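You operate a simulated robot arm through the tools that you are given. There is no shell and no other tool. Be economical: measure what you need, move in short steps, check, and stop when the job is done.

You run a simulated two-armed robot. Do the job below in one go: nothing can be reset, and whatever is moved stays where it is left.

JOB
Pick up the white brush with one hand, pass it to the other hand and put it on the shelf under the bending bench.

It is judged by the outcome, as a careful person would: the job done as asked, and still so three seconds after it is handed in. It fails if anything else is knocked over, pushed out of place, dropped, spilled or broken.

ROBOT AND FRAMES
Two 7-joint arms with two-finger parallel grippers on one trunk, on a base that drives. Base frame: it is fixed to the floor where the robot stands at the start and does not move with it; the origin is under the middle of the robot, x ahead of it, y to its left, z up. Units: cm, rad, N and s.
The left shoulder is at the start at [11, 16.9, 147.4], the right one opposite. With the tool pointing down near the work surface each hand reaches from about 44 to 74 cm from the robot's upright axis, wherever it stands, measured 20 degrees to its own side. Places, roughly: shelf under the bending bench [90, 120, 30]. Payload 1.57 kg a hand.
The TCP of each hand is the grasp point between the finger pads, 3 cm short of the fingertips. In the tool frame z runs along the fingers and y along their closing line. Largest opening 8 cm; finger width 1.7, thickness 1.2; the body of the gripper, 4 by 8.2 cm, starts 8 cm behind the TCP.
Orientation is told as [roll, pitch, yaw] about the base's x, y, z axes, in that order, counted from this pose: with the fingers straight down and closing along the base's y, the tool's x points along the base's -x, its y along +y and its z along -z.

CONTROLS
- The arms move only by the tool drive_tool. It takes "left_commands", "right_commands" or both (then of equal length, played together; a hand with none holds still); each is a list of rows, each a list of 7 numbers: the shift along the tool's x, y, z in m, then the turn, a rotation vector about the tool's x, y, z in rad, then the opening, from 0 (shut) to 1 (fully open). In form: [[dx, dy, dz, rx, ry, rz, fingers], ...]. A call has 1 to 12 rows; each row is the pose to reach, as a shift and turn from the pose commanded when the call began, along the tool's axes at that moment. Each row takes 0.2 s and may step no farther than 5 cm and 0.15 rad from the row before; otherwise, or with a gripper value out of range, the whole call is refused. A pose out of reach is approached as far as the arm can. The call stops where the force on the tool passes 40 N (or 10 N more than at its start, if that is more) or the arm is blocked; 0.2 s more then pass. The fingers move at their own pace (about 7.2 cm/s each) and stop on an object; they squeeze with about 38 N. The grip force told is the motor's: it shows also when the fingers shut on nothing. Time passes only in rows, and 0.2 s behind the last, so rows that repeat a pose let the fingers close. The reply holds the time, the measured pose of the TCP, the force on the tool along the base axes, the opening and the grip force, in the units named above and with some noise, with the torque about the TCP (base axes, N m) and any sound that the robot's microphone picked up.
- Cameras (640 x 400 px; columns grow to the right, rows downward): "scene" is now at [15.36, 1.07, 165]; the picture's right is [0.14, -0.99, 0.00], its down [-0.79, -0.11, -0.61] and it looks along [0.60, 0.09, -0.79] (base axes); focal length 253 px, centre (320, 200). "left" rides on the left gripper at [7.2, 0.7, -12.2] in its tool frame; the picture's right is [-0.09, 1.00, 0.00], its down [-0.84, -0.08, -0.54] and it looks along [-0.54, -0.05, 0.84] (tool axes); focal length 238 px, centre (320, 200). "right" rides on the right gripper at [7.2, -0.7, -12.2] in its tool frame; the picture's right is [0.09, 1.00, 0.00], its down [-0.84, 0.08, -0.54] and it looks along [-0.54, 0.05, 0.84] (tool axes); focal length 238 px, centre (320, 200).
- grab_frame(camera): a new picture of that camera. No time passes.
- move_column(by): slides the trunk up (or, below 0, down) by that many cm; the arms and the scene camera ride with it, the base frame stays. It gives what a move gives, with no picture.
- drive_base(legs): drives the robot by 1 to 6 legs, each [ahead, left, turn to the left] in cm, cm and rad, along the robot's own axes; the way and the turn of a leg run together, so that a leg with both is an arc; at most 150 cm and 3.142 rad a leg. The arms and the cameras ride along, it lands a little off, and it stops where it bumps. It gives what a move gives.
- aim_head(pan, tilt): turns the head with the scene camera to pan (to the left, within 1.501 rad either way) and tilt (down, from -0.506 to 1.204), counted from straight ahead of the robot. It gives what a move gives.
- pixel_to_xyz(camera, pixels): for up to 12 pixels [column, row] of the newest picture of that camera ("zoom" is the newest enlarged one), the place [x, y, z] in the base frame of the surface seen there, good to about 0.3 cm. No time passes.
- inspect(camera, box): a new picture of the part [left, top, right, bottom] of that camera's present view, enlarged. No time passes.
- hand_in(): hands the job in; it is judged then, once.

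Work in short steps. Measure before you move; look again where a grasp or a placing could have gone wrong, and mend it. You have 80 turns and 58 pictures in all, those below and enlarged ones among them. Open the grippers and draw the arms clear of the work before you hand the job in, unless the task says otherwise; then end with one line.

The tools are called after "Request:" by a JSON object that holds its "op" and its "data". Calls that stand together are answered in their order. drive_tool: Moves the arms, as the interface text tells. Its arguments: {"type":"object","properties":{"left_commands":{"type":"array","items":{"type":"array","items":{"type":"number"}}},"right_commands":{"type":"array","items":{"type":"array","items":{"type":"number"}}}},"required":[]} The other tools are called the same way: move_column (by) slides the trunk up or down; drive_base (legs) drives the base; aim_head (pan, tilt) turns the head that bears the scene camera; grab_frame (camera) takes a picture; pixel_to_xyz (camera, pixels) gives the place of the surface under pixels of a picture; inspect (camera, box) takes an enlarged picture of a part of a camera's view; hand_in () hands the job in.

At the start:

```text
t: 0.0
left_position: [62.71, 33.46, 121.05]
left_ee_rot: [-0.001, 0.0, -0.002]
left_contact_force: [0.5, 0.0, 0.7]
left_ft_torque: [-0.01, 0.0, -0.03]
left_opening: 8.0
left_grasp_force: 0.1
right_position: [70.22, -10.91, 118.97]
right_ee_rot: [0.001, -0.001, -0.002]
right_contact_force: [-0.2, -1.1, 1.0]
right_ft_torque: [-0.01, 0.02, 0.01]
right_opening: 8.01
right_grasp_force: 0.0
trunk travel left (down, up): [-78.8, 10.2]
robot x, y, heading: [0.16, 0.0, -0.001]
head pan, tilt: [0.145, 0.916]
```

scene: 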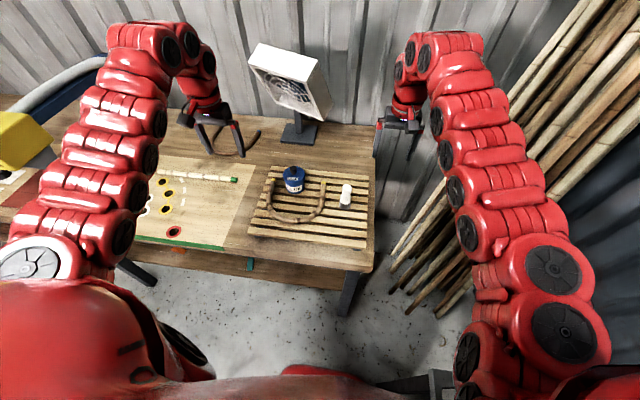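
right: 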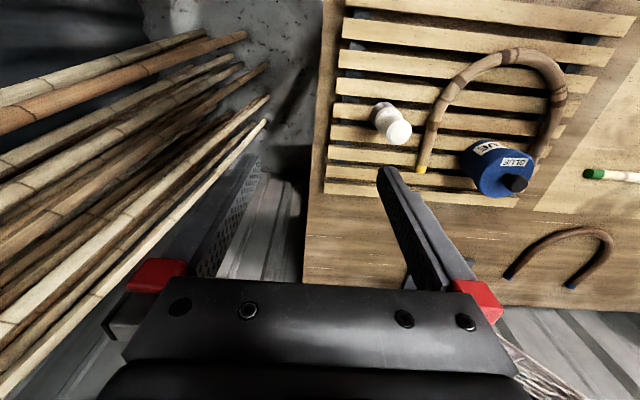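
left: 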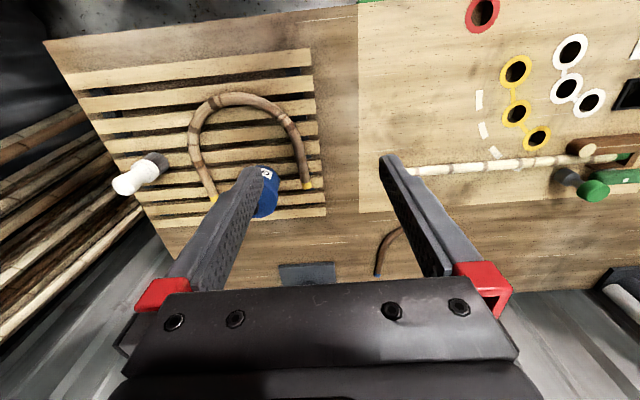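

The white object at scene (346,193) may be the brush; I look closer at it and measure.

Request:
{"op": "inspect", "data": {"camera": "scene", "box": [240, 150, 400, 250]}}

Request:
{"op": "inspect", "data": {"camera": "right", "box": [310, 60, 470, 160]}}

Request:
{"op": "aim_head", "data": {"pan": 0.9, "tilt": 0.8}}

Request:
{"op": "grab_frame", "data": {"camera": "scene"}}

```text
4.00 times, centred on (320, 200) of scene
```

zoom: 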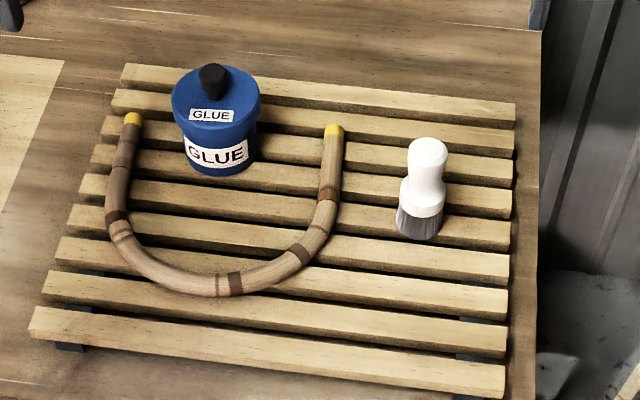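

```text
4.00 times, centred on (390, 110) of right
```

zoom: 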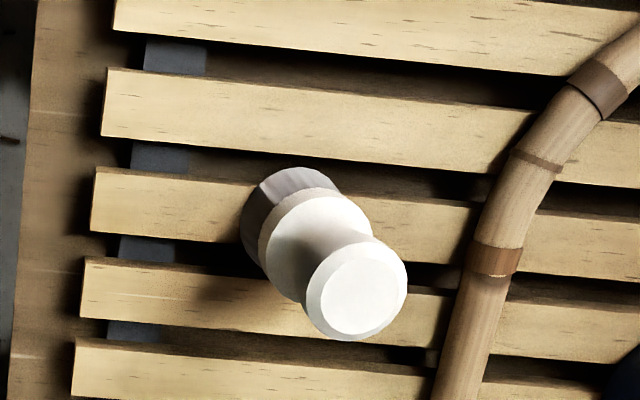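

```text
t: 1.1
left_position: [62.78, 33.46, 121.04]
left_ee_rot: [0.0, -0.001, 0.0]
left_contact_force: [-0.1, -0.2, 0.4]
left_ft_torque: [0.0, 0.0, 0.0]
left_opening: 8.0
left_grasp_force: 0.0
right_position: [70.32, -11.03, 119.09]
right_ee_rot: [0.0, 0.001, -0.001]
right_contact_force: [-0.3, -0.1, -0.6]
right_ft_torque: [0.0, 0.0, 0.0]
right_opening: 8.0
right_grasp_force: 0.1
trunk travel left (down, up): [-78.8, 10.2]
robot x, y, heading: [0.04, 0.11, 0.003]
head pan, tilt: [0.901, 0.799]
```

```text
52 pictures are left
```

scene: 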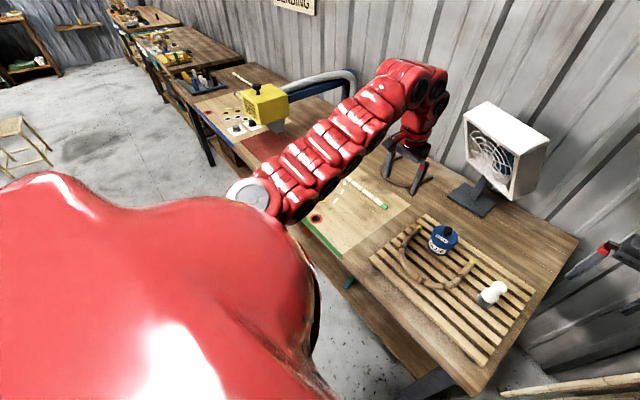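

The brush stands upright, bristles down, at scene (493,291). I measure it, the glue pot, hoop, table edges and the shelf visible beneath the bench front.

Request:
{"op": "pixel_to_xyz", "data": {"camera": "zoom", "pixels": [[358, 290], [310, 225], [270, 210], [285, 180], [150, 205], [500, 240], [440, 370], [50, 100]]}}

Request:
{"op": "pixel_to_xyz", "data": {"camera": "scene", "pixels": [[498, 286], [485, 298], [450, 225], [470, 390], [300, 240], [200, 110], [350, 285], [365, 315], [390, 335], [250, 140], [225, 148], [575, 240]]}}

Request:
{"op": "inspect", "data": {"camera": "scene", "box": [100, 0, 420, 200]}}

```text
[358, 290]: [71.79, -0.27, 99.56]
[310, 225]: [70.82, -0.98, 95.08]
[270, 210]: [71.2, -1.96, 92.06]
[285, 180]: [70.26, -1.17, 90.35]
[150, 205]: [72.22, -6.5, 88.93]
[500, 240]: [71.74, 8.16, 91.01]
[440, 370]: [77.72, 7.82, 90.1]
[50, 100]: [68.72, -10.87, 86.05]
```

```text
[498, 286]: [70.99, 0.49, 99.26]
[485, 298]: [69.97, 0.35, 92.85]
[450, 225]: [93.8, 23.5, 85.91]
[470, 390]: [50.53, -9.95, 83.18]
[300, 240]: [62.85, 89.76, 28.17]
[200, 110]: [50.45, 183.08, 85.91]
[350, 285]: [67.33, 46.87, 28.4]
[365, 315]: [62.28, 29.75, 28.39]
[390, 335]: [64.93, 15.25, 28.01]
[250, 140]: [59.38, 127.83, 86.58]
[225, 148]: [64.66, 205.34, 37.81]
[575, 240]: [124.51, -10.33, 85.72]
```

```text
2.00 times, centred on (260, 100) of scene
```

zoom: 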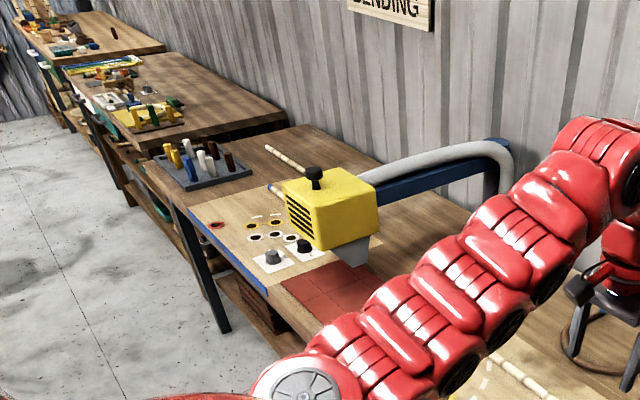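

Brush axis is near (71.2, -0.4), top z≈99.7, collar about 92–95. I move the right hand above it and look.

Request:
{"op": "drive_tool", "data": {"right_commands": [[-0.003, 0.035, 0.02, 0, 0, 0, 0.8], [-0.006, 0.07, 0.04, 0, 0, 0, 0.8], [-0.008, 0.106, 0.06, 0, 0, 0, 0.8], [-0.008, 0.106, 0.07, 0, 0, 0, 0.8]]}}

Request:
{"op": "grab_frame", "data": {"camera": "right"}}

```text
t: 2.1
left_position: [62.7, 33.37, 121.15]
left_ee_rot: [0.0, 0.0, -0.001]
left_contact_force: [0.4, -0.3, -0.5]
left_ft_torque: [0.02, 0.0, 0.01]
left_opening: 8.0
left_grasp_force: 0.0
right_position: [70.58, -0.49, 111.83]
right_ee_rot: [0.001, 0.0, -0.002]
right_contact_force: [1.3, 0.5, 0.6]
right_ft_torque: [0.02, -0.02, -0.01]
right_opening: 6.4
right_grasp_force: 0.0
right hand out of reach, approached as far as the arm can: row 3, 4
trunk travel left (down, up): [-78.8, 10.2]
robot x, y, heading: [0.3, -0.1, 0.002]
head pan, tilt: [0.901, 0.799]
```

```text
50 pictures are left
```

right: 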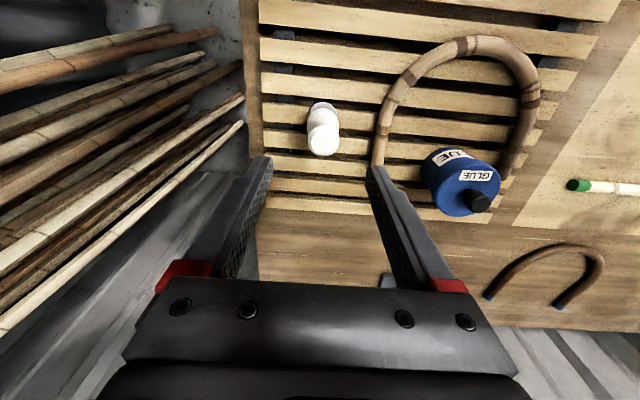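

The reach limit was touched, so I drive 8 cm nearer and re-measure the brush in the right picture (top at (323,140)).

Request:
{"op": "drive_base", "data": {"legs": [[8, 0, 0]]}}

Request:
{"op": "grab_frame", "data": {"camera": "right"}}

```text
t: 3.2
left_position: [70.56, 33.4, 121.22]
left_ee_rot: [0.0, -0.003, 0.0]
left_contact_force: [-0.1, 0.3, -0.2]
left_ft_torque: [0.01, 0.02, 0.04]
left_opening: 7.98
left_grasp_force: 0.1
right_position: [78.4, -0.39, 111.92]
right_ee_rot: [0.0, -0.002, 0.0]
right_contact_force: [0.3, -0.4, -0.5]
right_ft_torque: [-0.03, -0.02, 0.02]
right_opening: 6.39
right_grasp_force: 0.0
trunk travel left (down, up): [-78.8, 10.2]
robot x, y, heading: [7.83, -0.41, -0.001]
head pan, tilt: [0.901, 0.799]
```

```text
49 pictures are left
```

right: 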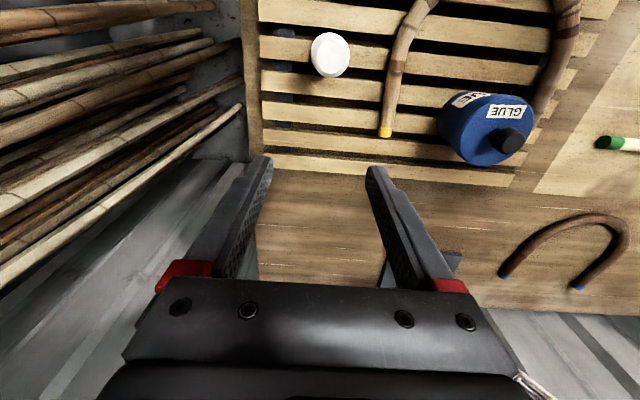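

The camera is nearly above the brush now: its round top spans about (311–350, 32–77). I measure its centre and rims.

Request:
{"op": "pixel_to_xyz", "data": {"camera": "right", "pixels": [[330, 55], [315, 55], [346, 55], [330, 38], [330, 72], [386, 130], [408, 30], [465, 130], [508, 140]]}}

```text
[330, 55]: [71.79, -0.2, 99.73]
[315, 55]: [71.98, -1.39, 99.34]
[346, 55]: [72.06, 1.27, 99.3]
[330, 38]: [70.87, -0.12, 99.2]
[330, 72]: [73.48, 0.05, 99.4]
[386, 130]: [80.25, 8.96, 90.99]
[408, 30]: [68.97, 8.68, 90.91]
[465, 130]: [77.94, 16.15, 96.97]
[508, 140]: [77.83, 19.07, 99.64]
```

Brush axis ≈ (71.9, -0.1), top z 99.7. I move over it at safe height first, then check the pose.

Request:
{"op": "drive_tool", "data": {"right_commands": [[0.035, 0.003, 0.02, 0, 0, 0, 0.8], [0.065, 0.003, 0.05, 0, 0, 0, 0.8], [0.065, 0.003, 0.05, 0, 0, 0, 0.8]]}}

Request:
{"op": "grab_frame", "data": {"camera": "right"}}

```text
t: 4.0
left_position: [70.84, 33.61, 120.92]
left_ee_rot: [-0.001, 0.004, 0.001]
left_contact_force: [0.0, -0.4, 0.0]
left_ft_torque: [-0.01, 0.01, 0.03]
left_opening: 8.01
left_grasp_force: 0.2
right_position: [72.23, -0.17, 106.74]
right_ee_rot: [0.0, 0.002, -0.001]
right_contact_force: [0.9, 0.7, 0.1]
right_ft_torque: [0.0, 0.04, 0.01]
right_opening: 6.4
right_grasp_force: 0.1
trunk travel left (down, up): [-78.8, 10.2]
robot x, y, heading: [7.92, 0.28, -0.002]
head pan, tilt: [0.901, 0.799]
```

```text
48 pictures are left
```

right: 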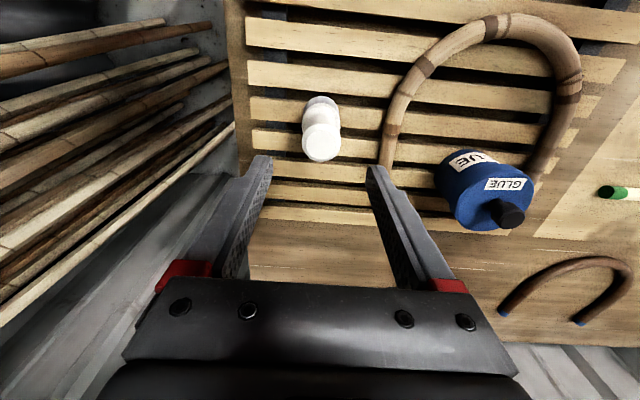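

Fingers straddle the brush line (col ~321). I descend 8.2 cm and close.

Request:
{"op": "drive_tool", "data": {"right_commands": [[0.002, 0, 0.03, 0, 0, 0, 0.8], [0.003, 0, 0.06, 0, 0, 0, 0.8], [0.003, 0, 0.082, 0, 0, 0, 0.8], [0.003, 0, 0.082, 0, 0, 0, 0.8]]}}

Request:
{"op": "grab_frame", "data": {"camera": "right"}}

```text
t: 5.0
left_position: [70.6, 33.54, 121.09]
left_ee_rot: [-0.002, 0.001, 0.003]
left_contact_force: [0.9, -0.2, 0.1]
left_ft_torque: [0.01, 0.0, -0.01]
left_opening: 8.0
left_grasp_force: 0.0
right_position: [71.93, -0.25, 98.69]
right_ee_rot: [0.0, 0.0, -0.001]
right_contact_force: [0.7, -0.3, 0.2]
right_ft_torque: [0.0, -0.02, 0.01]
right_opening: 6.42
right_grasp_force: 0.1
trunk travel left (down, up): [-78.8, 10.2]
robot x, y, heading: [8.14, -0.04, 0.005]
head pan, tilt: [0.901, 0.799]
```

```text
47 pictures are left
```

right: 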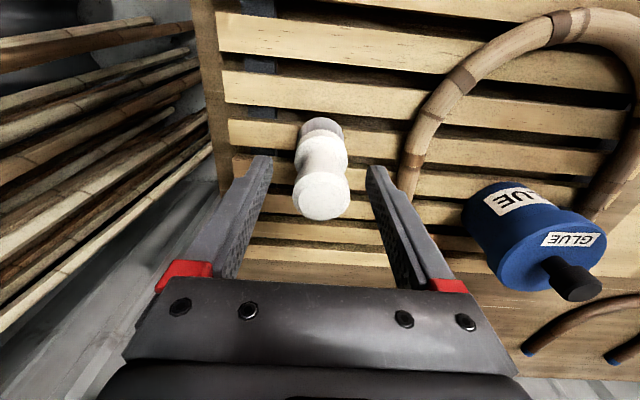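

The knob is between the pads; I close and let it settle.

Request:
{"op": "drive_tool", "data": {"right_commands": [[0, 0, 0, 0, 0, 0, 0.5], [0, 0, 0, 0, 0, 0, 0.2], [0, 0, 0, 0, 0, 0, 0], [0, 0, 0, 0, 0, 0, 0], [0, 0, 0, 0, 0, 0, 0]]}}

```text
t: 6.2
left_position: [70.75, 33.58, 121.13]
left_ee_rot: [0.0, 0.001, -0.001]
left_contact_force: [0.4, -0.2, 0.8]
left_ft_torque: [-0.01, -0.01, 0.0]
left_opening: 7.97
left_grasp_force: 0.1
right_position: [71.77, -0.23, 98.59]
right_ee_rot: [0.0, 0.001, 0.0]
right_contact_force: [0.5, 0.2, 0.2]
right_ft_torque: [0.02, -0.02, -0.01]
right_opening: 3.21
right_grasp_force: 38.1
trunk travel left (down, up): [-78.8, 10.2]
robot x, y, heading: [7.87, 0.04, 0.004]
head pan, tilt: [0.901, 0.799]
```

Held at 3.2 cm. I lift it 20 cm and draw it a little back and toward the middle.

Request:
{"op": "drive_tool", "data": {"right_commands": [[0, 0, -0.03, 0, 0, 0, 0], [0, 0, -0.06, 0, 0, 0, 0], [0, 0, -0.1, 0, 0, 0, 0], [0.02, 0.01, -0.14, 0, 0, 0, 0], [0.04, 0.03, -0.17, 0, 0, 0, 0], [0.06, 0.05, -0.2, 0, 0, 0, 0], [0.06, 0.05, -0.2, 0, 0, 0, 0]]}}

Request:
{"op": "aim_head", "data": {"pan": 0.2, "tilt": 0.75}}

Request:
{"op": "grab_frame", "data": {"camera": "scene"}}

```text
t: 7.8
left_position: [70.43, 33.34, 121.22]
left_ee_rot: [0.001, -0.001, 0.0]
left_contact_force: [-0.4, 0.3, -0.2]
left_ft_torque: [0.04, 0.0, -0.03]
left_opening: 8.02
left_grasp_force: 0.1
right_position: [66.48, 5.16, 118.64]
right_ee_rot: [0.002, 0.0, -0.002]
right_contact_force: [-0.2, -0.2, 0.3]
right_ft_torque: [0.02, -0.01, -0.01]
right_opening: 0.0
right_grasp_force: 20.5
right hand out of reach, approached as far as the arm can: row 6, 7
trunk travel left (down, up): [-78.8, 10.2]
robot x, y, heading: [7.98, 0.03, 0.002]
head pan, tilt: [0.901, 0.799]
```

```text
t: 8.8
left_position: [70.66, 33.55, 121.1]
left_ee_rot: [0.0, -0.003, 0.0]
left_contact_force: [-0.3, 0.3, -0.4]
left_ft_torque: [0.01, 0.01, 0.0]
left_opening: 8.01
left_grasp_force: 0.0
right_position: [66.65, 5.42, 118.64]
right_ee_rot: [-0.001, -0.002, 0.0]
right_contact_force: [-0.7, -0.3, -0.3]
right_ft_torque: [0.01, 0.01, -0.01]
right_opening: 0.01
right_grasp_force: 21.0
trunk travel left (down, up): [-78.8, 10.2]
robot x, y, heading: [7.91, -0.08, 0.003]
head pan, tilt: [0.201, 0.75]
```

```text
46 pictures are left
```

scene: 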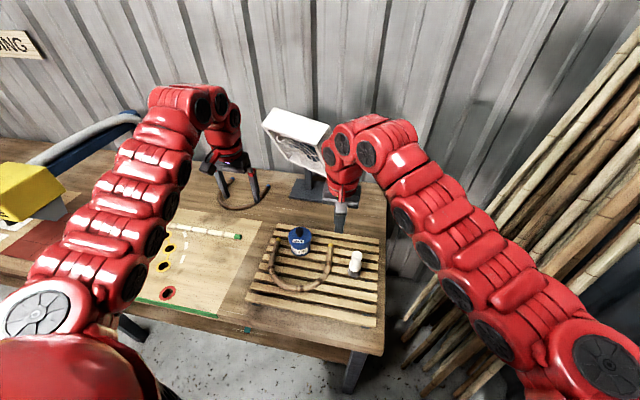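

The brush slipped out; it still stands near scene (355,262). I look closer at its shape and place.

Request:
{"op": "inspect", "data": {"camera": "scene", "box": [323, 242, 387, 282]}}

Request:
{"op": "pixel_to_xyz", "data": {"camera": "zoom", "pixels": [[320, 110], [320, 150], [320, 200], [310, 240], [310, 290]]}}

Request:
{"op": "grab_frame", "data": {"camera": "right"}}

```text
10.00 times, centred on (355, 262) of scene
```

zoom: 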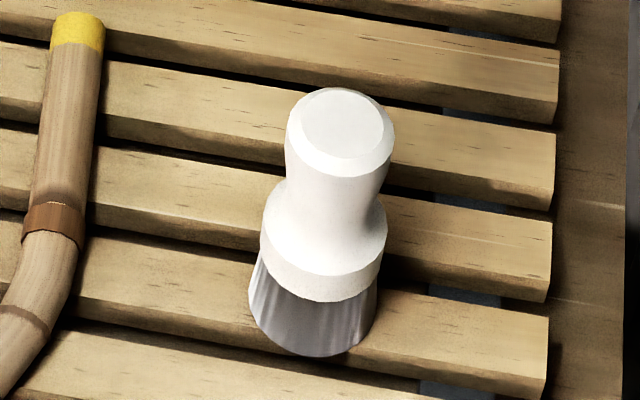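

```text
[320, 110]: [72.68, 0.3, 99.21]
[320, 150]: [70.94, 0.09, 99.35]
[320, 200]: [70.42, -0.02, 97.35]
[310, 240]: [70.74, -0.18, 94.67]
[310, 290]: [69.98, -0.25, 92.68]
```

```text
44 pictures are left
```

right: 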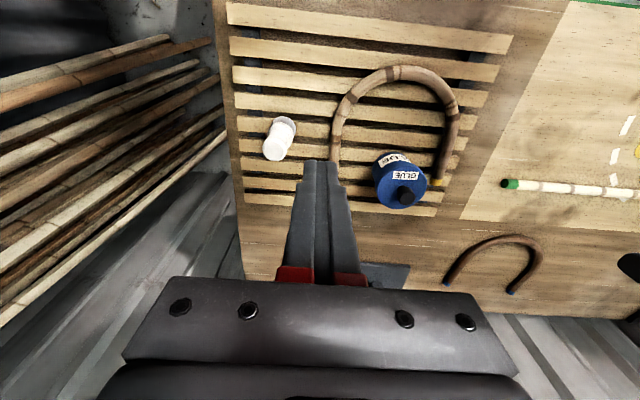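

The tips had closed on the sloped shoulder, so it slid off; brush still upright at about (71.9, 0). I'll grip deeper on the collar this time, with the hand yawed 90° so the left hand can later take the knob from the front. First I turn the hand in the air (open).

Request:
{"op": "drive_tool", "data": {"right_commands": [[0, 0.0, 0, 0, 0, -0.14, 0.3], [0, 0, 0, 0, 0, -0.28, 0.6], [0, 0, 0, 0, 0, -0.42, 0.8], [0, 0, 0, 0, 0, -0.56, 0.8], [0, 0, 0, 0, 0, -0.7, 0.8], [0, 0, 0, 0, 0, -0.84, 0.8], [0, 0, 0, 0, 0, -0.98, 0.8], [0, 0, 0, 0, 0, -1.12, 0.8], [0, 0, 0, 0, 0, -1.26, 0.8], [0, 0, 0, 0, 0, -1.4, 0.8], [0, 0, 0, 0, 0, -1.54, 0.8], [0, 0, 0, 0, 0, -1.5708, 0.8]]}}

```text
t: 11.4
left_position: [70.66, 33.42, 121.08]
left_ee_rot: [-0.001, -0.001, -0.001]
left_contact_force: [0.8, -0.6, -0.5]
left_ft_torque: [0.02, -0.01, -0.06]
left_opening: 8.02
left_grasp_force: 0.0
right_position: [66.72, 5.51, 118.57]
right_ee_rot: [0.001, 0.0, 1.572]
right_contact_force: [0.2, -0.8, -0.7]
right_ft_torque: [-0.02, 0.02, -0.01]
right_opening: 6.39
right_grasp_force: 0.0
trunk travel left (down, up): [-78.8, 10.2]
robot x, y, heading: [8.22, -0.21, -0.002]
head pan, tilt: [0.201, 0.75]
```

Turned well. Now over the brush at z≈106.5.

Request:
{"op": "drive_tool", "data": {"right_commands": [[0.015, -0.015, 0.03, 0, 0, 0, 0.8], [0.03, -0.03, 0.06, 0, 0, 0, 0.8], [0.045, -0.045, 0.09, 0, 0, 0, 0.8], [0.055, -0.052, 0.12, 0, 0, 0, 0.8], [0.055, -0.052, 0.12, 0, 0, 0, 0.8]]}}

Request:
{"op": "grab_frame", "data": {"camera": "right"}}

```text
t: 12.6
left_position: [70.63, 33.56, 121.04]
left_ee_rot: [0.001, 0.0, -0.001]
left_contact_force: [1.0, 0.3, 0.2]
left_ft_torque: [-0.01, 0.01, 0.0]
left_opening: 8.01
left_grasp_force: 0.0
right_position: [71.97, -0.15, 106.65]
right_ee_rot: [-0.002, 0.003, 1.572]
right_contact_force: [-1.2, -0.3, 0.1]
right_ft_torque: [0.03, 0.0, 0.02]
right_opening: 6.41
right_grasp_force: 0.1
trunk travel left (down, up): [-78.8, 10.2]
robot x, y, heading: [7.62, 0.22, -0.003]
head pan, tilt: [0.201, 0.75]
```

```text
43 pictures are left
```

right: 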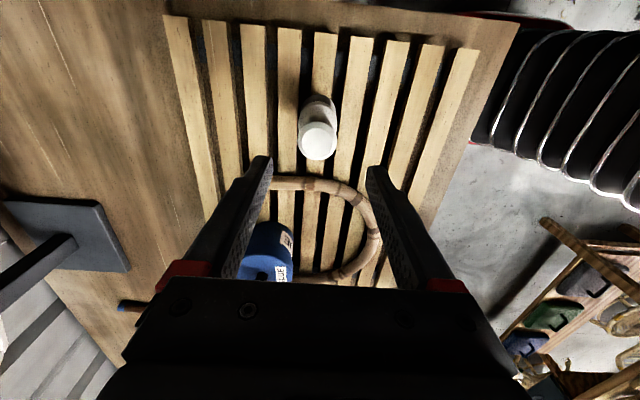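

Centred in the closing direction (col 318). I check the top's centre along y.

Request:
{"op": "pixel_to_xyz", "data": {"camera": "right", "pixels": [[318, 142], [301, 142], [336, 142], [318, 126], [318, 156], [318, 110]]}}

```text
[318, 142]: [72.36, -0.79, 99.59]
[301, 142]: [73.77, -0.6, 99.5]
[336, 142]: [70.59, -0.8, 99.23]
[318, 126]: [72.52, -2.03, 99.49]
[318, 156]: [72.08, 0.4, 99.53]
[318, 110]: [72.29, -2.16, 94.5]
```

Best estimate (72.1, -0.4). I descend so the tips come to z≈92.5, beside the collar.

Request:
{"op": "drive_tool", "data": {"right_commands": [[0.003, -0.001, 0.03, 0, 0, 0, 0.8], [0.003, -0.001, 0.06, 0, 0, 0, 0.8], [0.003, -0.001, 0.09, 0, 0, 0, 0.8], [0.003, -0.001, 0.111, 0, 0, 0, 0.8], [0.003, -0.001, 0.111, 0, 0, 0, 0.8]]}}

Request:
{"op": "inspect", "data": {"camera": "scene", "box": [290, 200, 418, 280]}}

Request:
{"op": "grab_frame", "data": {"camera": "right"}}

```text
t: 13.8
left_position: [70.69, 33.41, 121.15]
left_ee_rot: [0.001, 0.001, -0.001]
left_contact_force: [-0.1, 0.6, -0.1]
left_ft_torque: [-0.01, -0.01, -0.03]
left_opening: 7.99
left_grasp_force: 0.0
right_position: [71.98, -0.49, 95.48]
right_ee_rot: [0.0, 0.0, 1.571]
right_contact_force: [-0.4, 0.0, -0.1]
right_ft_torque: [0.0, -0.01, 0.01]
right_opening: 6.39
right_grasp_force: 0.2
trunk travel left (down, up): [-78.8, 10.2]
robot x, y, heading: [8.11, -0.16, 0.0]
head pan, tilt: [0.201, 0.75]
```

```text
5.00 times, centred on (354, 240) of scene
```

zoom: 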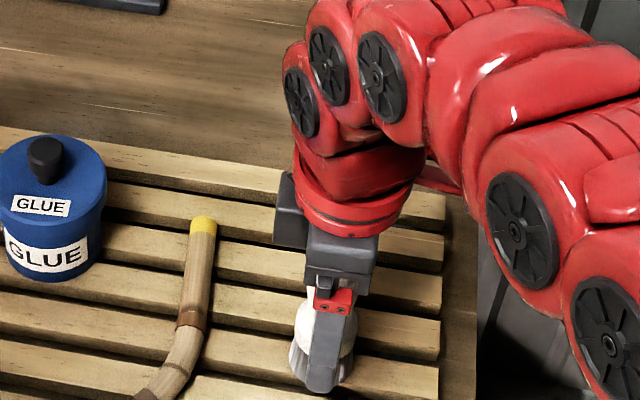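

```text
41 pictures are left
```

right: 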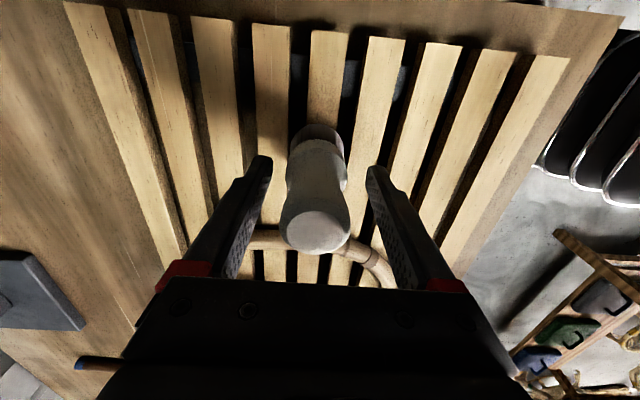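

The collar is between the fingers, off by a few mm at most. I close.

Request:
{"op": "drive_tool", "data": {"right_commands": [[-0.002, 0, 0, 0, 0, 0, 0.7], [-0.002, 0, 0, 0, 0, 0, 0.5], [-0.002, 0, 0, 0, 0, 0, 0.3], [-0.002, 0, 0, 0, 0, 0, 0.1], [-0.002, 0, 0, 0, 0, 0, 0], [-0.002, 0, 0, 0, 0, 0, 0]]}}

Request:
{"op": "drive_tool", "data": {"right_commands": [[0, 0, -0.005, 0, 0, 0, 0], [0, 0, -0.01, 0, 0, 0, 0], [0, 0, -0.02, 0, 0, 0, 0], [0, 0, -0.02, 0, 0, 0, 0]]}}

Request:
{"op": "grab_frame", "data": {"camera": "right"}}

```text
t: 15.2
left_position: [70.68, 33.51, 121.09]
left_ee_rot: [0.0, -0.001, -0.001]
left_contact_force: [-0.1, 0.1, -0.3]
left_ft_torque: [0.0, -0.01, -0.04]
left_opening: 8.01
left_grasp_force: 0.0
right_position: [71.94, -0.2, 95.55]
right_ee_rot: [0.0, 0.0, 1.571]
right_contact_force: [-0.2, -0.5, 0.1]
right_ft_torque: [-0.03, -0.02, -0.02]
right_opening: 3.93
right_grasp_force: 37.9
trunk travel left (down, up): [-78.8, 10.2]
robot x, y, heading: [7.7, -0.02, -0.003]
head pan, tilt: [0.201, 0.75]
```

```text
t: 16.2
left_position: [70.59, 33.48, 121.07]
left_ee_rot: [0.0, 0.0, 0.0]
left_contact_force: [0.2, -0.5, 0.0]
left_ft_torque: [-0.03, 0.0, -0.02]
left_opening: 8.0
left_grasp_force: 0.0
right_position: [72.02, -0.26, 97.41]
right_ee_rot: [0.0, 0.001, 1.57]
right_contact_force: [0.5, -0.4, -1.1]
right_ft_torque: [0.01, 0.0, 0.01]
right_opening: 3.91
right_grasp_force: 38.6
trunk travel left (down, up): [-78.8, 10.2]
robot x, y, heading: [7.71, -0.1, 0.0]
head pan, tilt: [0.201, 0.75]
```

```text
40 pictures are left
```

right: 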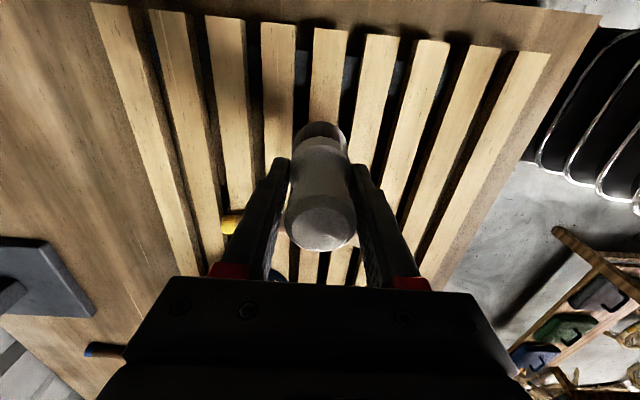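

Held at 3.9 cm on the collar. I lift slowly to about z 113 and draw back.

Request:
{"op": "drive_tool", "data": {"right_commands": [[0, 0, -0.02, 0, 0, 0, 0], [0, 0, -0.04, 0, 0, 0, 0], [0, 0, -0.06, 0, 0, 0, 0], [0, 0.0, -0.08, 0, 0, 0, 0], [0, 0.0, -0.1, 0, 0, 0, 0], [-0.005, 0.02, -0.12, 0, 0, 0, 0], [-0.01, 0.04, -0.14, 0, 0, 0, 0], [-0.015, 0.06, -0.155, 0, 0, 0, 0], [-0.02, 0.08, -0.155, 0, 0, 0, 0], [-0.02, 0.08, -0.155, 0, 0, 0, 0]]}}

Request:
{"op": "grab_frame", "data": {"camera": "right"}}

Request:
{"op": "grab_frame", "data": {"camera": "scene"}}

```text
t: 18.4
left_position: [70.66, 33.52, 121.0]
left_ee_rot: [0.001, -0.001, 0.0]
left_contact_force: [-0.5, -0.3, -0.4]
left_ft_torque: [0.02, 0.03, 0.01]
left_opening: 8.01
left_grasp_force: 0.0
right_position: [69.35, 0.4, 110.2]
right_ee_rot: [0.0, -0.001, 1.57]
right_contact_force: [-0.5, 0.5, -1.5]
right_ft_torque: [0.0, -0.04, -0.03]
right_opening: 3.93
right_grasp_force: 37.8
right hand out of reach, approached as far as the arm can: row 7, 8, 9, 10
trunk travel left (down, up): [-78.8, 10.2]
robot x, y, heading: [7.71, -0.13, 0.001]
head pan, tilt: [0.201, 0.75]
```

```text
39 pictures are left
```

right: 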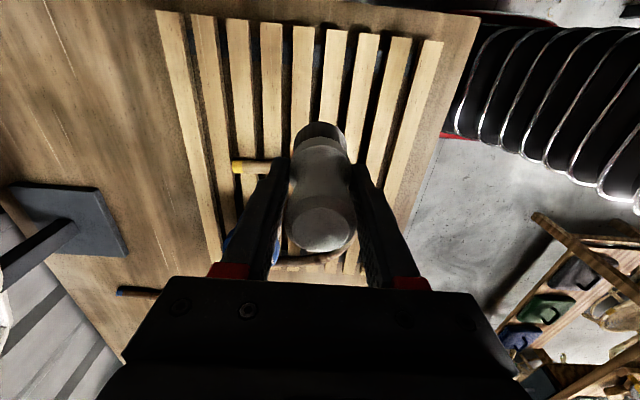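

```text
38 pictures are left
```

scene: 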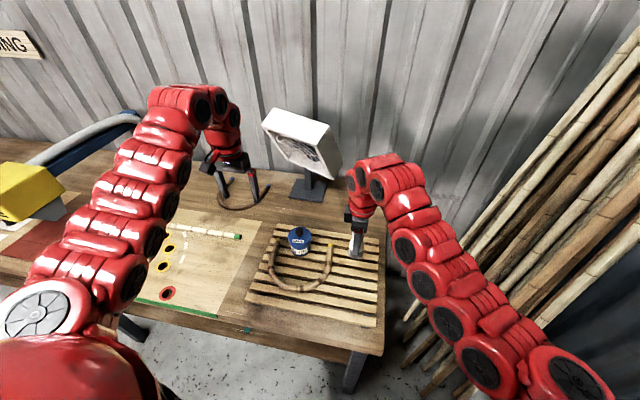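

Brush securely held. I back the robot 30 cm off the bench so the hand-over has room, carrying both arms.

Request:
{"op": "drive_base", "data": {"legs": [[-30, 0, 0]]}}

```text
t: 20.5
left_position: [41.09, 33.5, 120.98]
left_ee_rot: [0.0, 0.001, 0.0]
left_contact_force: [0.3, 0.9, 0.3]
left_ft_torque: [0.04, 0.02, 0.01]
left_opening: 7.99
left_grasp_force: 0.0
right_position: [39.78, 0.4, 110.05]
right_ee_rot: [0.002, 0.002, 1.568]
right_contact_force: [0.5, 0.9, -1.2]
right_ft_torque: [0.02, 0.01, -0.02]
right_opening: 3.95
right_grasp_force: 38.0
trunk travel left (down, up): [-78.8, 10.2]
robot x, y, heading: [-22.11, 0.19, -0.003]
head pan, tilt: [0.201, 0.75]
```

Now I turn both hands together: right yaw to 0.27, left yaw to -1.3, so the left can come from the left side.

Request:
{"op": "drive_tool", "data": {"right_commands": [[0, 0, 0, 0, 0, 0.13, 0], [0, 0, 0, 0, 0, 0.26, 0], [0, 0, 0, 0, 0, 0.39, 0], [0, 0, 0, 0, 0, 0.52, 0], [0, 0, 0, 0, 0, 0.65, 0], [0, 0, 0, 0, 0, 0.78, 0], [0, 0, 0, 0, 0, 0.91, 0], [0, 0, 0, 0, 0, 1.04, 0], [0, 0, 0, 0, 0, 1.17, 0], [0, 0, 0, 0, 0, 1.3, 0]], "left_commands": [[0, 0.01, 0, 0, 0, 0.13, 1], [0, 0.02, 0, 0, 0, 0.26, 1], [0, 0.03, 0, 0, 0, 0.39, 1], [0, 0.03, 0, 0, 0, 0.52, 1], [0, 0.03, 0, 0, 0, 0.65, 1], [0, 0.03, 0, 0, 0, 0.78, 1], [0, 0.03, 0, 0, 0, 0.91, 1], [0, 0.03, 0, 0, 0, 1.04, 1], [0, 0.03, 0, 0, 0, 1.17, 1], [0, 0.03, 0, 0, 0, 1.3, 1]]}}

```text
t: 22.7
left_position: [40.92, 36.45, 121.09]
left_ee_rot: [0.0, -0.001, -1.305]
left_contact_force: [-0.1, -1.2, -0.6]
left_ft_torque: [0.0, -0.01, -0.03]
left_opening: 7.99
left_grasp_force: 0.0
right_position: [39.57, 0.45, 110.09]
right_ee_rot: [0.001, 0.0, 0.266]
right_contact_force: [0.2, 0.0, -0.2]
right_ft_torque: [0.0, 0.03, 0.01]
right_opening: 3.92
right_grasp_force: 37.8
trunk travel left (down, up): [-78.8, 10.2]
robot x, y, heading: [-21.82, -0.32, 0.001]
head pan, tilt: [0.201, 0.75]
```

Now the left hand pitches up to point sideways, 20° below level.

Request:
{"op": "drive_tool", "data": {"left_commands": [[0, 0, 0, 0, -0.136, 0, 1], [0, 0, 0, 0, -0.272, 0, 1], [0, 0, 0, 0, -0.407, 0, 1], [0, 0, 0, 0, -0.543, 0, 1], [0, 0, 0, 0, -0.679, 0, 1], [0, 0, 0, 0, -0.814, 0, 1], [0, 0, 0, 0, -0.95, 0, 1], [0, 0, 0, 0, -1.086, 0, 0.85], [0, 0, 0, 0, -1.222, 0, 0.85]]}}

Request:
{"op": "grab_frame", "data": {"camera": "scene"}}

Request:
{"op": "grab_frame", "data": {"camera": "left"}}

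```text
t: 24.7
left_position: [39.19, 36.15, 123.67]
left_ee_rot: [0.006, -1.225, -1.305]
left_contact_force: [-0.2, -0.4, 0.2]
left_ft_torque: [0.0, -0.06, 0.03]
left_opening: 6.79
left_grasp_force: 0.1
left hand out of reach, approached as far as the arm can: row 9
right_position: [39.48, 0.42, 110.22]
right_ee_rot: [-0.001, -0.001, 0.268]
right_contact_force: [0.9, -0.9, -1.6]
right_ft_torque: [-0.01, -0.03, 0.01]
right_opening: 3.94
right_grasp_force: 38.2
trunk travel left (down, up): [-78.8, 10.2]
robot x, y, heading: [-21.55, -0.38, -0.004]
head pan, tilt: [0.201, 0.75]
```

```text
37 pictures are left
```

scene: 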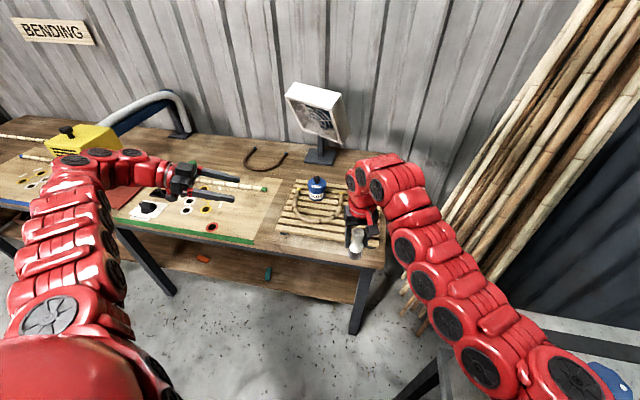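

```text
36 pictures are left
```

left: 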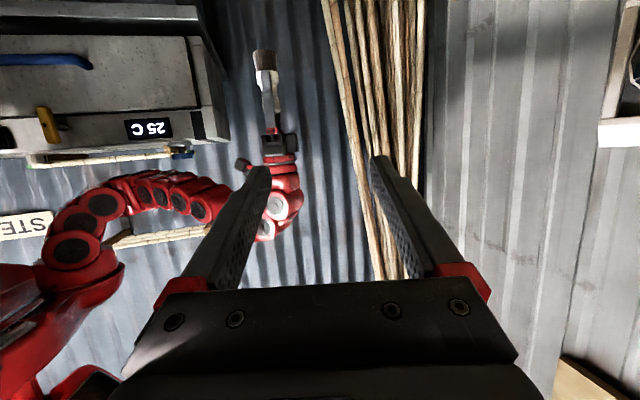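

The left camera sees the brush in the right hand (bristles at (264,55)). I zoom in to check how it sits in the grip.

Request:
{"op": "inspect", "data": {"camera": "left", "box": [226, 30, 322, 90]}}

Request:
{"op": "inspect", "data": {"camera": "scene", "box": [320, 190, 416, 250]}}

```text
6.67 times, centred on (274, 60) of left
```

zoom: 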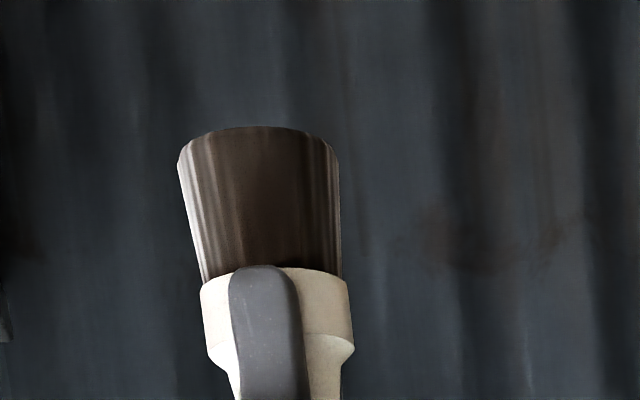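

```text
6.67 times, centred on (368, 220) of scene
```

zoom: 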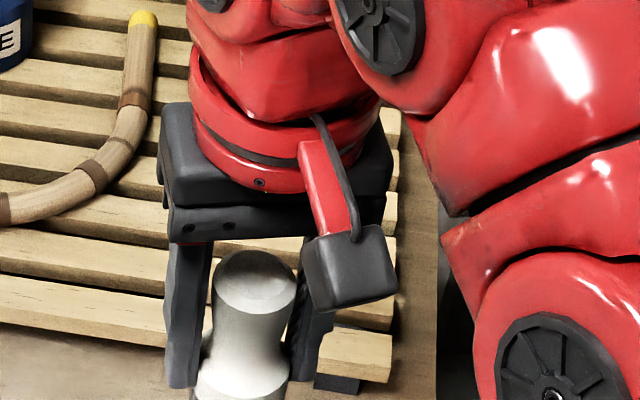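

The brush sits straight, tips at the collar's edge. I measure the knob in the scene zoom.

Request:
{"op": "pixel_to_xyz", "data": {"camera": "zoom", "pixels": [[253, 275], [253, 300], [253, 330], [253, 365], [240, 390], [185, 370], [355, 270], [220, 225]]}}

```text
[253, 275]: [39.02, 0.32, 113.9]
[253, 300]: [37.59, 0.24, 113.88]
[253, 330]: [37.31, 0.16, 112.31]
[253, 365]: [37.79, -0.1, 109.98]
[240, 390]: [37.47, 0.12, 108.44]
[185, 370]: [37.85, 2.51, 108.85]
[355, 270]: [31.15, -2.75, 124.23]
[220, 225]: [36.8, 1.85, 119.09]
```

Axis at (39.1, 0.3), knob z≈111.3–113.9. Left first moves to line up with the approach line, still ~22 cm away.

Request:
{"op": "drive_tool", "data": {"left_commands": [[-0.003, -0.025, 0.03, 0, 0, 0, 0.85], [-0.006, -0.05, 0.06, 0, 0, 0, 0.85], [-0.009, -0.075, 0.09, 0, 0, 0, 0.85], [-0.011, -0.097, 0.12, 0, 0, 0, 0.85], [-0.011, -0.097, 0.14, 0, 0, 0, 0.85], [-0.011, -0.097, 0.14, 0, 0, 0, 0.85]]}}

Request:
{"op": "grab_frame", "data": {"camera": "left"}}

Request:
{"op": "grab_frame", "data": {"camera": "scene"}}

```text
t: 26.1
left_position: [37.27, 22.47, 119.75]
left_ee_rot: [-0.003, -1.224, -1.3]
left_contact_force: [-0.2, 0.1, -0.5]
left_ft_torque: [0.03, -0.01, 0.02]
left_opening: 6.78
left_grasp_force: 0.0
left hand out of reach, approached as far as the arm can: row 3, 4, 5, 6
right_position: [39.62, 0.36, 110.09]
right_ee_rot: [0.001, 0.001, 0.268]
right_contact_force: [0.1, 0.6, -1.4]
right_ft_torque: [0.03, 0.04, -0.01]
right_opening: 3.93
right_grasp_force: 38.0
trunk travel left (down, up): [-78.8, 10.2]
robot x, y, heading: [-21.66, -0.02, -0.005]
head pan, tilt: [0.201, 0.75]
```

```text
33 pictures are left
```

left: 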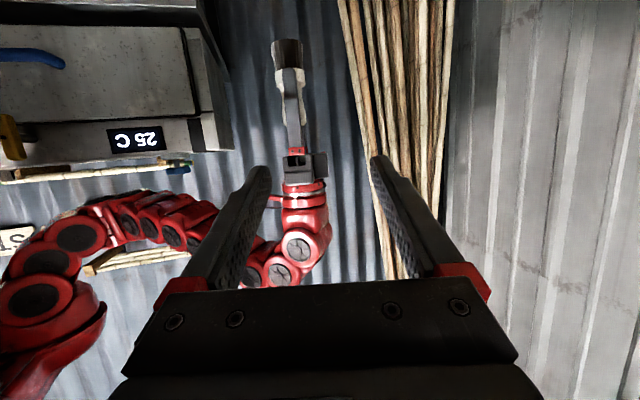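

```text
32 pictures are left
```

scene: 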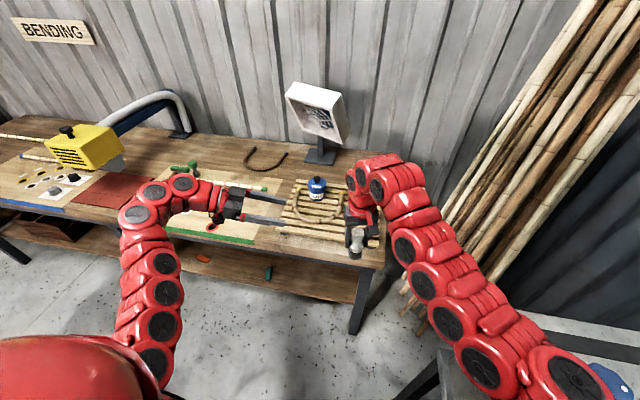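

Left settles ~4 cm farther out than commanded (limit close in). I instead bring the right hand 4.3 cm forward onto the left's line.

Request:
{"op": "drive_tool", "data": {"right_commands": [[-0.014, -0.004, 0.003, 0, 0, 0, 0], [-0.028, -0.008, 0.006, 0, 0, 0, 0], [-0.042, -0.0115, 0.009, 0, 0, 0, 0], [-0.042, -0.0115, 0.009, 0, 0, 0, 0]]}}

Request:
{"op": "drive_tool", "data": {"left_commands": [[0, 0, 0.01, 0, 0, 0, 0.85], [0, 0, 0.03, 0, 0, 0, 0.85], [0, 0, 0.05, 0, 0, 0, 0.85], [0, 0, 0.07, 0, 0, 0, 0.85], [0, 0, 0.09, 0, 0, 0, 0.85], [0, 0, 0.09, 0, 0, 0, 0.85]]}}

```text
t: 27.1
left_position: [37.3, 22.44, 119.7]
left_ee_rot: [-0.001, -1.222, -1.301]
left_contact_force: [0.0, 0.0, -0.4]
left_ft_torque: [0.02, -0.02, -0.01]
left_opening: 6.8
left_grasp_force: 0.0
right_position: [43.95, 0.35, 109.16]
right_ee_rot: [-0.001, 0.0, 0.269]
right_contact_force: [-0.6, 0.3, -1.4]
right_ft_torque: [0.01, -0.01, -0.01]
right_opening: 3.93
right_grasp_force: 38.0
trunk travel left (down, up): [-78.8, 10.2]
robot x, y, heading: [-21.98, 0.09, -0.001]
head pan, tilt: [0.201, 0.75]
```

```text
t: 28.5
left_position: [40.44, 14.63, 116.62]
left_ee_rot: [-0.002, -1.222, -1.301]
left_contact_force: [-0.2, 0.6, -0.9]
left_ft_torque: [0.02, 0.01, 0.01]
left_opening: 6.8
left_grasp_force: 0.1
left hand out of reach, approached as far as the arm can: row 2, 3, 4, 5, 6
right_position: [44.0, 0.49, 109.22]
right_ee_rot: [0.0, -0.001, 0.269]
right_contact_force: [-0.6, 0.4, -1.9]
right_ft_torque: [0.04, 0.01, 0.01]
right_opening: 3.92
right_grasp_force: 37.7
trunk travel left (down, up): [-78.8, 10.2]
robot x, y, heading: [-21.96, 0.06, 0.002]
head pan, tilt: [0.201, 0.75]
```

Left is still limited close in, so I move the right another 2.5 cm outward and view the alignment.

Request:
{"op": "drive_tool", "data": {"right_commands": [[-0.012, -0.003, 0, 0, 0, 0, 0], [-0.024, -0.0065, 0, 0, 0, 0, 0], [-0.024, -0.0065, 0, 0, 0, 0, 0]]}}

Request:
{"op": "grab_frame", "data": {"camera": "left"}}

Request:
{"op": "inspect", "data": {"camera": "scene", "box": [240, 130, 400, 230]}}

```text
t: 29.3
left_position: [40.55, 14.59, 116.74]
left_ee_rot: [-0.003, -1.222, -1.301]
left_contact_force: [0.3, -0.1, 0.6]
left_ft_torque: [-0.02, 0.04, -0.04]
left_opening: 6.78
left_grasp_force: 0.0
right_position: [46.43, 0.34, 109.13]
right_ee_rot: [0.001, 0.0, 0.27]
right_contact_force: [-0.2, 0.1, -0.8]
right_ft_torque: [0.0, -0.01, 0.01]
right_opening: 3.95
right_grasp_force: 37.8
trunk travel left (down, up): [-78.8, 10.2]
robot x, y, heading: [-21.8, -0.0, -0.005]
head pan, tilt: [0.201, 0.75]
```

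```text
31 pictures are left
```

left: 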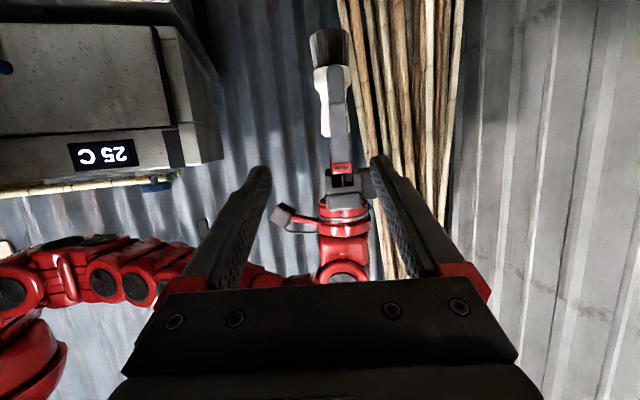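

```text
4.00 times, centred on (320, 180) of scene
```

zoom: 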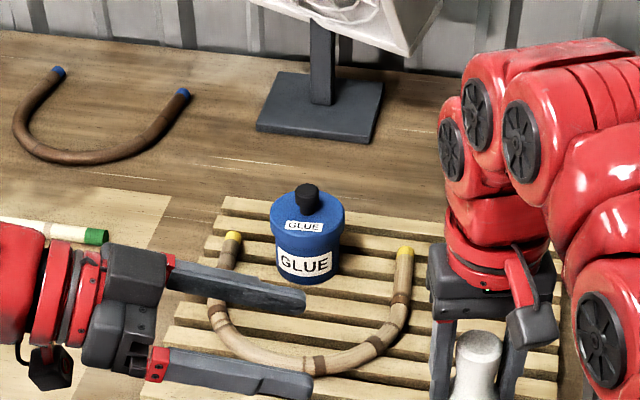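

The brush knob shows in the zoom at (480,350). I measure it and the left fingertips.

Request:
{"op": "pixel_to_xyz", "data": {"camera": "zoom", "pixels": [[480, 342], [480, 362], [478, 380], [445, 380], [300, 300], [308, 385], [460, 345], [499, 345]]}}

Request:
{"op": "pixel_to_xyz", "data": {"camera": "left", "pixels": [[330, 45], [323, 90], [338, 130], [328, 75]]}}

```text
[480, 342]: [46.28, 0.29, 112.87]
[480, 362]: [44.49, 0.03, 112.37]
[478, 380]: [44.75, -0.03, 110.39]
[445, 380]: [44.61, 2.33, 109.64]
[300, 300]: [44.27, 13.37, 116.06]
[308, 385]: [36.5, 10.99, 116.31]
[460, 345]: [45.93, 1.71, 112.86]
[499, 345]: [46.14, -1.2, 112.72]
```

```text
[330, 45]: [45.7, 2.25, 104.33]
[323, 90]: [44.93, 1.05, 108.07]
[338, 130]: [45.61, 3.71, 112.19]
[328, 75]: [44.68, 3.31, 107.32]
```

Knob axis ≈ (46.1, 0.25), target z 111.3. I go 7 cm along with a 1.6 cm lateral correction, then check.

Request:
{"op": "drive_tool", "data": {"left_commands": [[0, 0.008, 0.02, 0, 0, 0, 0.85], [-0.001, 0.016, 0.04, 0, 0, 0, 0.85], [-0.002, 0.016, 0.07, 0, 0, 0, 0.85], [-0.002, 0.016, 0.07, 0, 0, 0, 0.85]]}}

Request:
{"op": "grab_frame", "data": {"camera": "left"}}

```text
t: 30.3
left_position: [43.7, 8.72, 114.61]
left_ee_rot: [0.0, -1.226, -1.299]
left_contact_force: [-0.1, 0.0, 0.6]
left_ft_torque: [0.0, 0.01, -0.03]
left_opening: 6.79
left_grasp_force: 0.1
right_position: [46.41, 0.35, 109.35]
right_ee_rot: [-0.001, 0.001, 0.269]
right_contact_force: [0.2, 0.4, -1.3]
right_ft_torque: [-0.02, -0.04, 0.01]
right_opening: 3.95
right_grasp_force: 37.9
trunk travel left (down, up): [-78.8, 10.2]
robot x, y, heading: [-21.78, 0.09, -0.002]
head pan, tilt: [0.201, 0.75]
```

```text
29 pictures are left
```

left: 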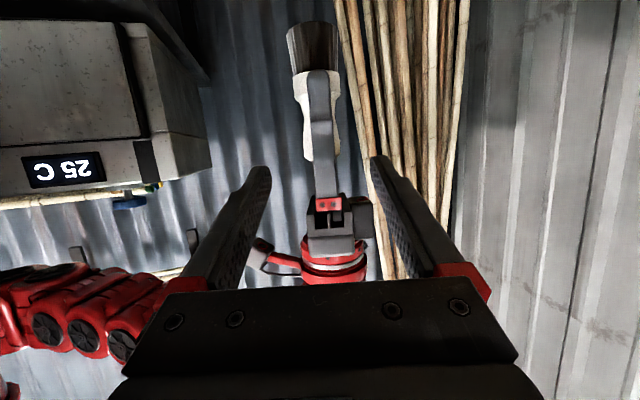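

Well aligned (finger at col 322, between tips at ~268 and ~375). I advance the remaining 9.3 cm in small rows.

Request:
{"op": "drive_tool", "data": {"left_commands": [[0, 0, 0.02, 0, 0, 0, 0.85], [0, 0, 0.04, 0, 0, 0, 0.85], [0, 0, 0.06, 0, 0, 0, 0.85], [0, 0, 0.075, 0, 0, 0, 0.85], [0, 0, 0.085, 0, 0, 0, 0.85], [0, 0, 0.093, 0, 0, 0, 0.85], [0, 0, 0.093, 0, 0, 0, 0.85]]}}

Request:
{"op": "grab_frame", "data": {"camera": "left"}}

Request:
{"op": "inspect", "data": {"camera": "scene", "box": [290, 170, 418, 250]}}

```text
t: 31.9
left_position: [46.18, 0.24, 111.35]
left_ee_rot: [-0.004, -1.222, -1.301]
left_contact_force: [0.0, -0.3, 0.6]
left_ft_torque: [0.01, -0.01, 0.02]
left_opening: 6.78
left_grasp_force: 0.0
right_position: [46.49, 0.14, 109.4]
right_ee_rot: [0.0, 0.0, 0.268]
right_contact_force: [1.1, 0.4, -0.3]
right_ft_torque: [-0.05, -0.05, -0.03]
right_opening: 3.91
right_grasp_force: 37.9
trunk travel left (down, up): [-78.8, 10.2]
robot x, y, heading: [-21.86, 0.13, -0.004]
head pan, tilt: [0.201, 0.75]
```

```text
28 pictures are left
```

left: 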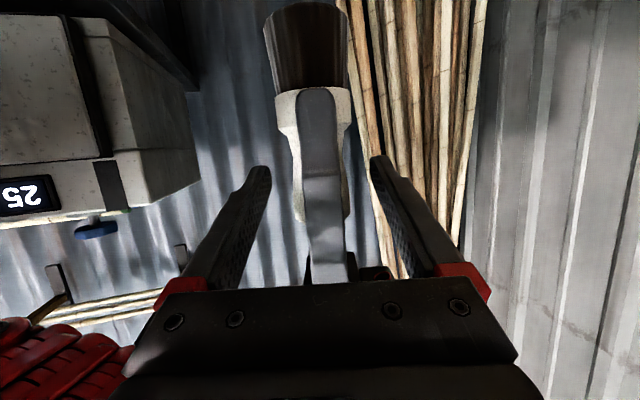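

```text
5.00 times, centred on (354, 210) of scene
```

zoom: 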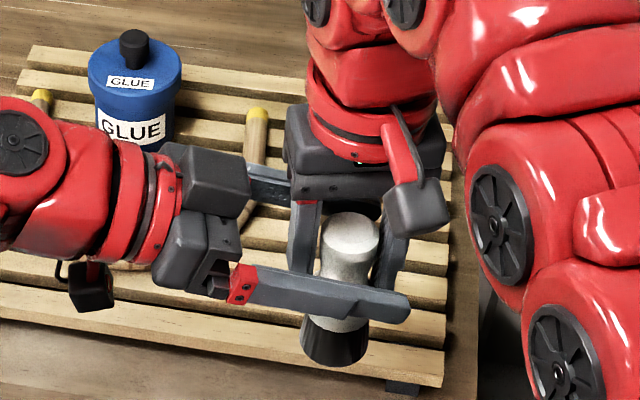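

Fingers straddle the knob. I close the left hand while the right keeps hold.

Request:
{"op": "drive_tool", "data": {"left_commands": [[0, 0, 0, 0, 0, 0, 0.6], [0, 0, 0, 0, 0, 0, 0.4], [0, 0, 0, 0, 0, 0, 0.2], [0, 0, 0, 0, 0, 0, 0], [0, 0, 0, 0, 0, 0, 0], [0, 0, 0, 0, 0, 0, 0]]}}

Request:
{"op": "inspect", "data": {"camera": "scene", "box": [322, 190, 402, 240]}}

```text
t: 33.3
left_position: [46.23, 0.24, 111.24]
left_ee_rot: [-0.001, -1.221, -1.299]
left_contact_force: [6.4, 1.6, -0.2]
left_ft_torque: [-0.06, -0.04, -0.01]
left_opening: 3.14
left_grasp_force: 37.7
right_position: [46.44, 0.27, 109.33]
right_ee_rot: [0.0, 0.002, 0.269]
right_contact_force: [-6.1, 0.0, 0.3]
right_ft_torque: [0.04, -0.1, 0.02]
right_opening: 3.92
right_grasp_force: 38.1
trunk travel left (down, up): [-78.8, 10.2]
robot x, y, heading: [-21.96, 0.23, 0.005]
head pan, tilt: [0.201, 0.75]
```

```text
8.00 times, centred on (362, 215) of scene
```

zoom: 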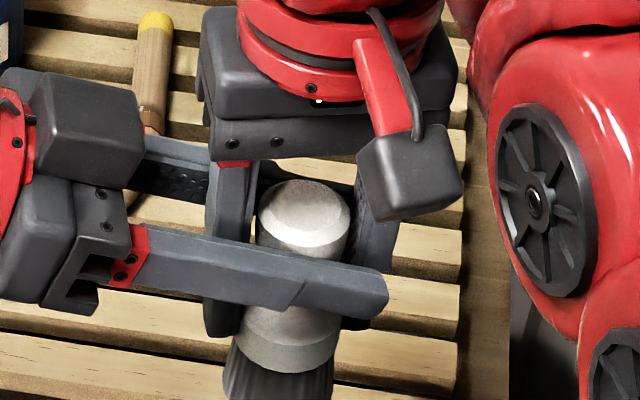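

Left holds the knob at 3.1 cm. I open the right to 0.75 and look before withdrawing.

Request:
{"op": "drive_tool", "data": {"right_commands": [[0, 0, 0, 0, 0, 0, 0.55], [0, 0, 0, 0, 0, 0, 0.65], [0, 0, 0, 0, 0, 0, 0.75], [0, 0, 0, 0, 0, 0, 0.75]]}}

Request:
{"op": "inspect", "data": {"camera": "scene", "box": [322, 190, 402, 240]}}

```text
t: 34.3
left_position: [46.22, 0.22, 111.3]
left_ee_rot: [-0.002, -1.223, -1.301]
left_contact_force: [-0.1, 0.9, -1.0]
left_ft_torque: [-0.02, 0.01, -0.02]
left_opening: 3.13
left_grasp_force: 38.7
right_position: [46.46, 0.22, 109.18]
right_ee_rot: [0.002, 0.001, 0.268]
right_contact_force: [-0.6, 0.8, 0.4]
right_ft_torque: [0.0, 0.02, -0.01]
right_opening: 6.03
right_grasp_force: 0.0
trunk travel left (down, up): [-78.8, 10.2]
robot x, y, heading: [-21.71, -0.04, 0.004]
head pan, tilt: [0.201, 0.75]
```

```text
8.00 times, centred on (362, 215) of scene
```

zoom: 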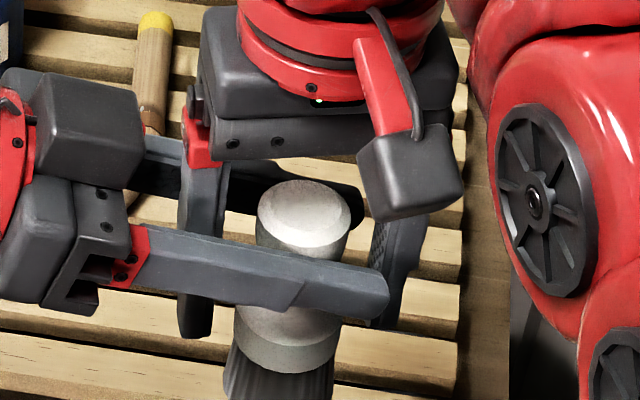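

The left holds it alone. I raise the right hand straight up in small rows.

Request:
{"op": "drive_tool", "data": {"right_commands": [[0, 0, -0.015, 0, 0, 0, 0.75], [0, 0, -0.03, 0, 0, 0, 0.75], [0, 0, -0.045, 0, 0, 0, 0.75]]}}

```text
t: 35.1
left_position: [46.11, 0.34, 111.41]
left_ee_rot: [0.001, -1.223, -1.3]
left_contact_force: [0.1, 1.0, -0.5]
left_ft_torque: [0.01, 0.01, 0.01]
left_opening: 3.12
left_grasp_force: 37.6
right_position: [46.46, 0.32, 113.75]
right_ee_rot: [-0.001, 0.003, 0.269]
right_contact_force: [0.3, -0.3, 0.4]
right_ft_torque: [-0.01, -0.01, -0.01]
right_opening: 6.0
right_grasp_force: 0.0
trunk travel left (down, up): [-78.8, 10.2]
robot x, y, heading: [-22.03, 0.18, 0.0]
head pan, tilt: [0.201, 0.75]
```

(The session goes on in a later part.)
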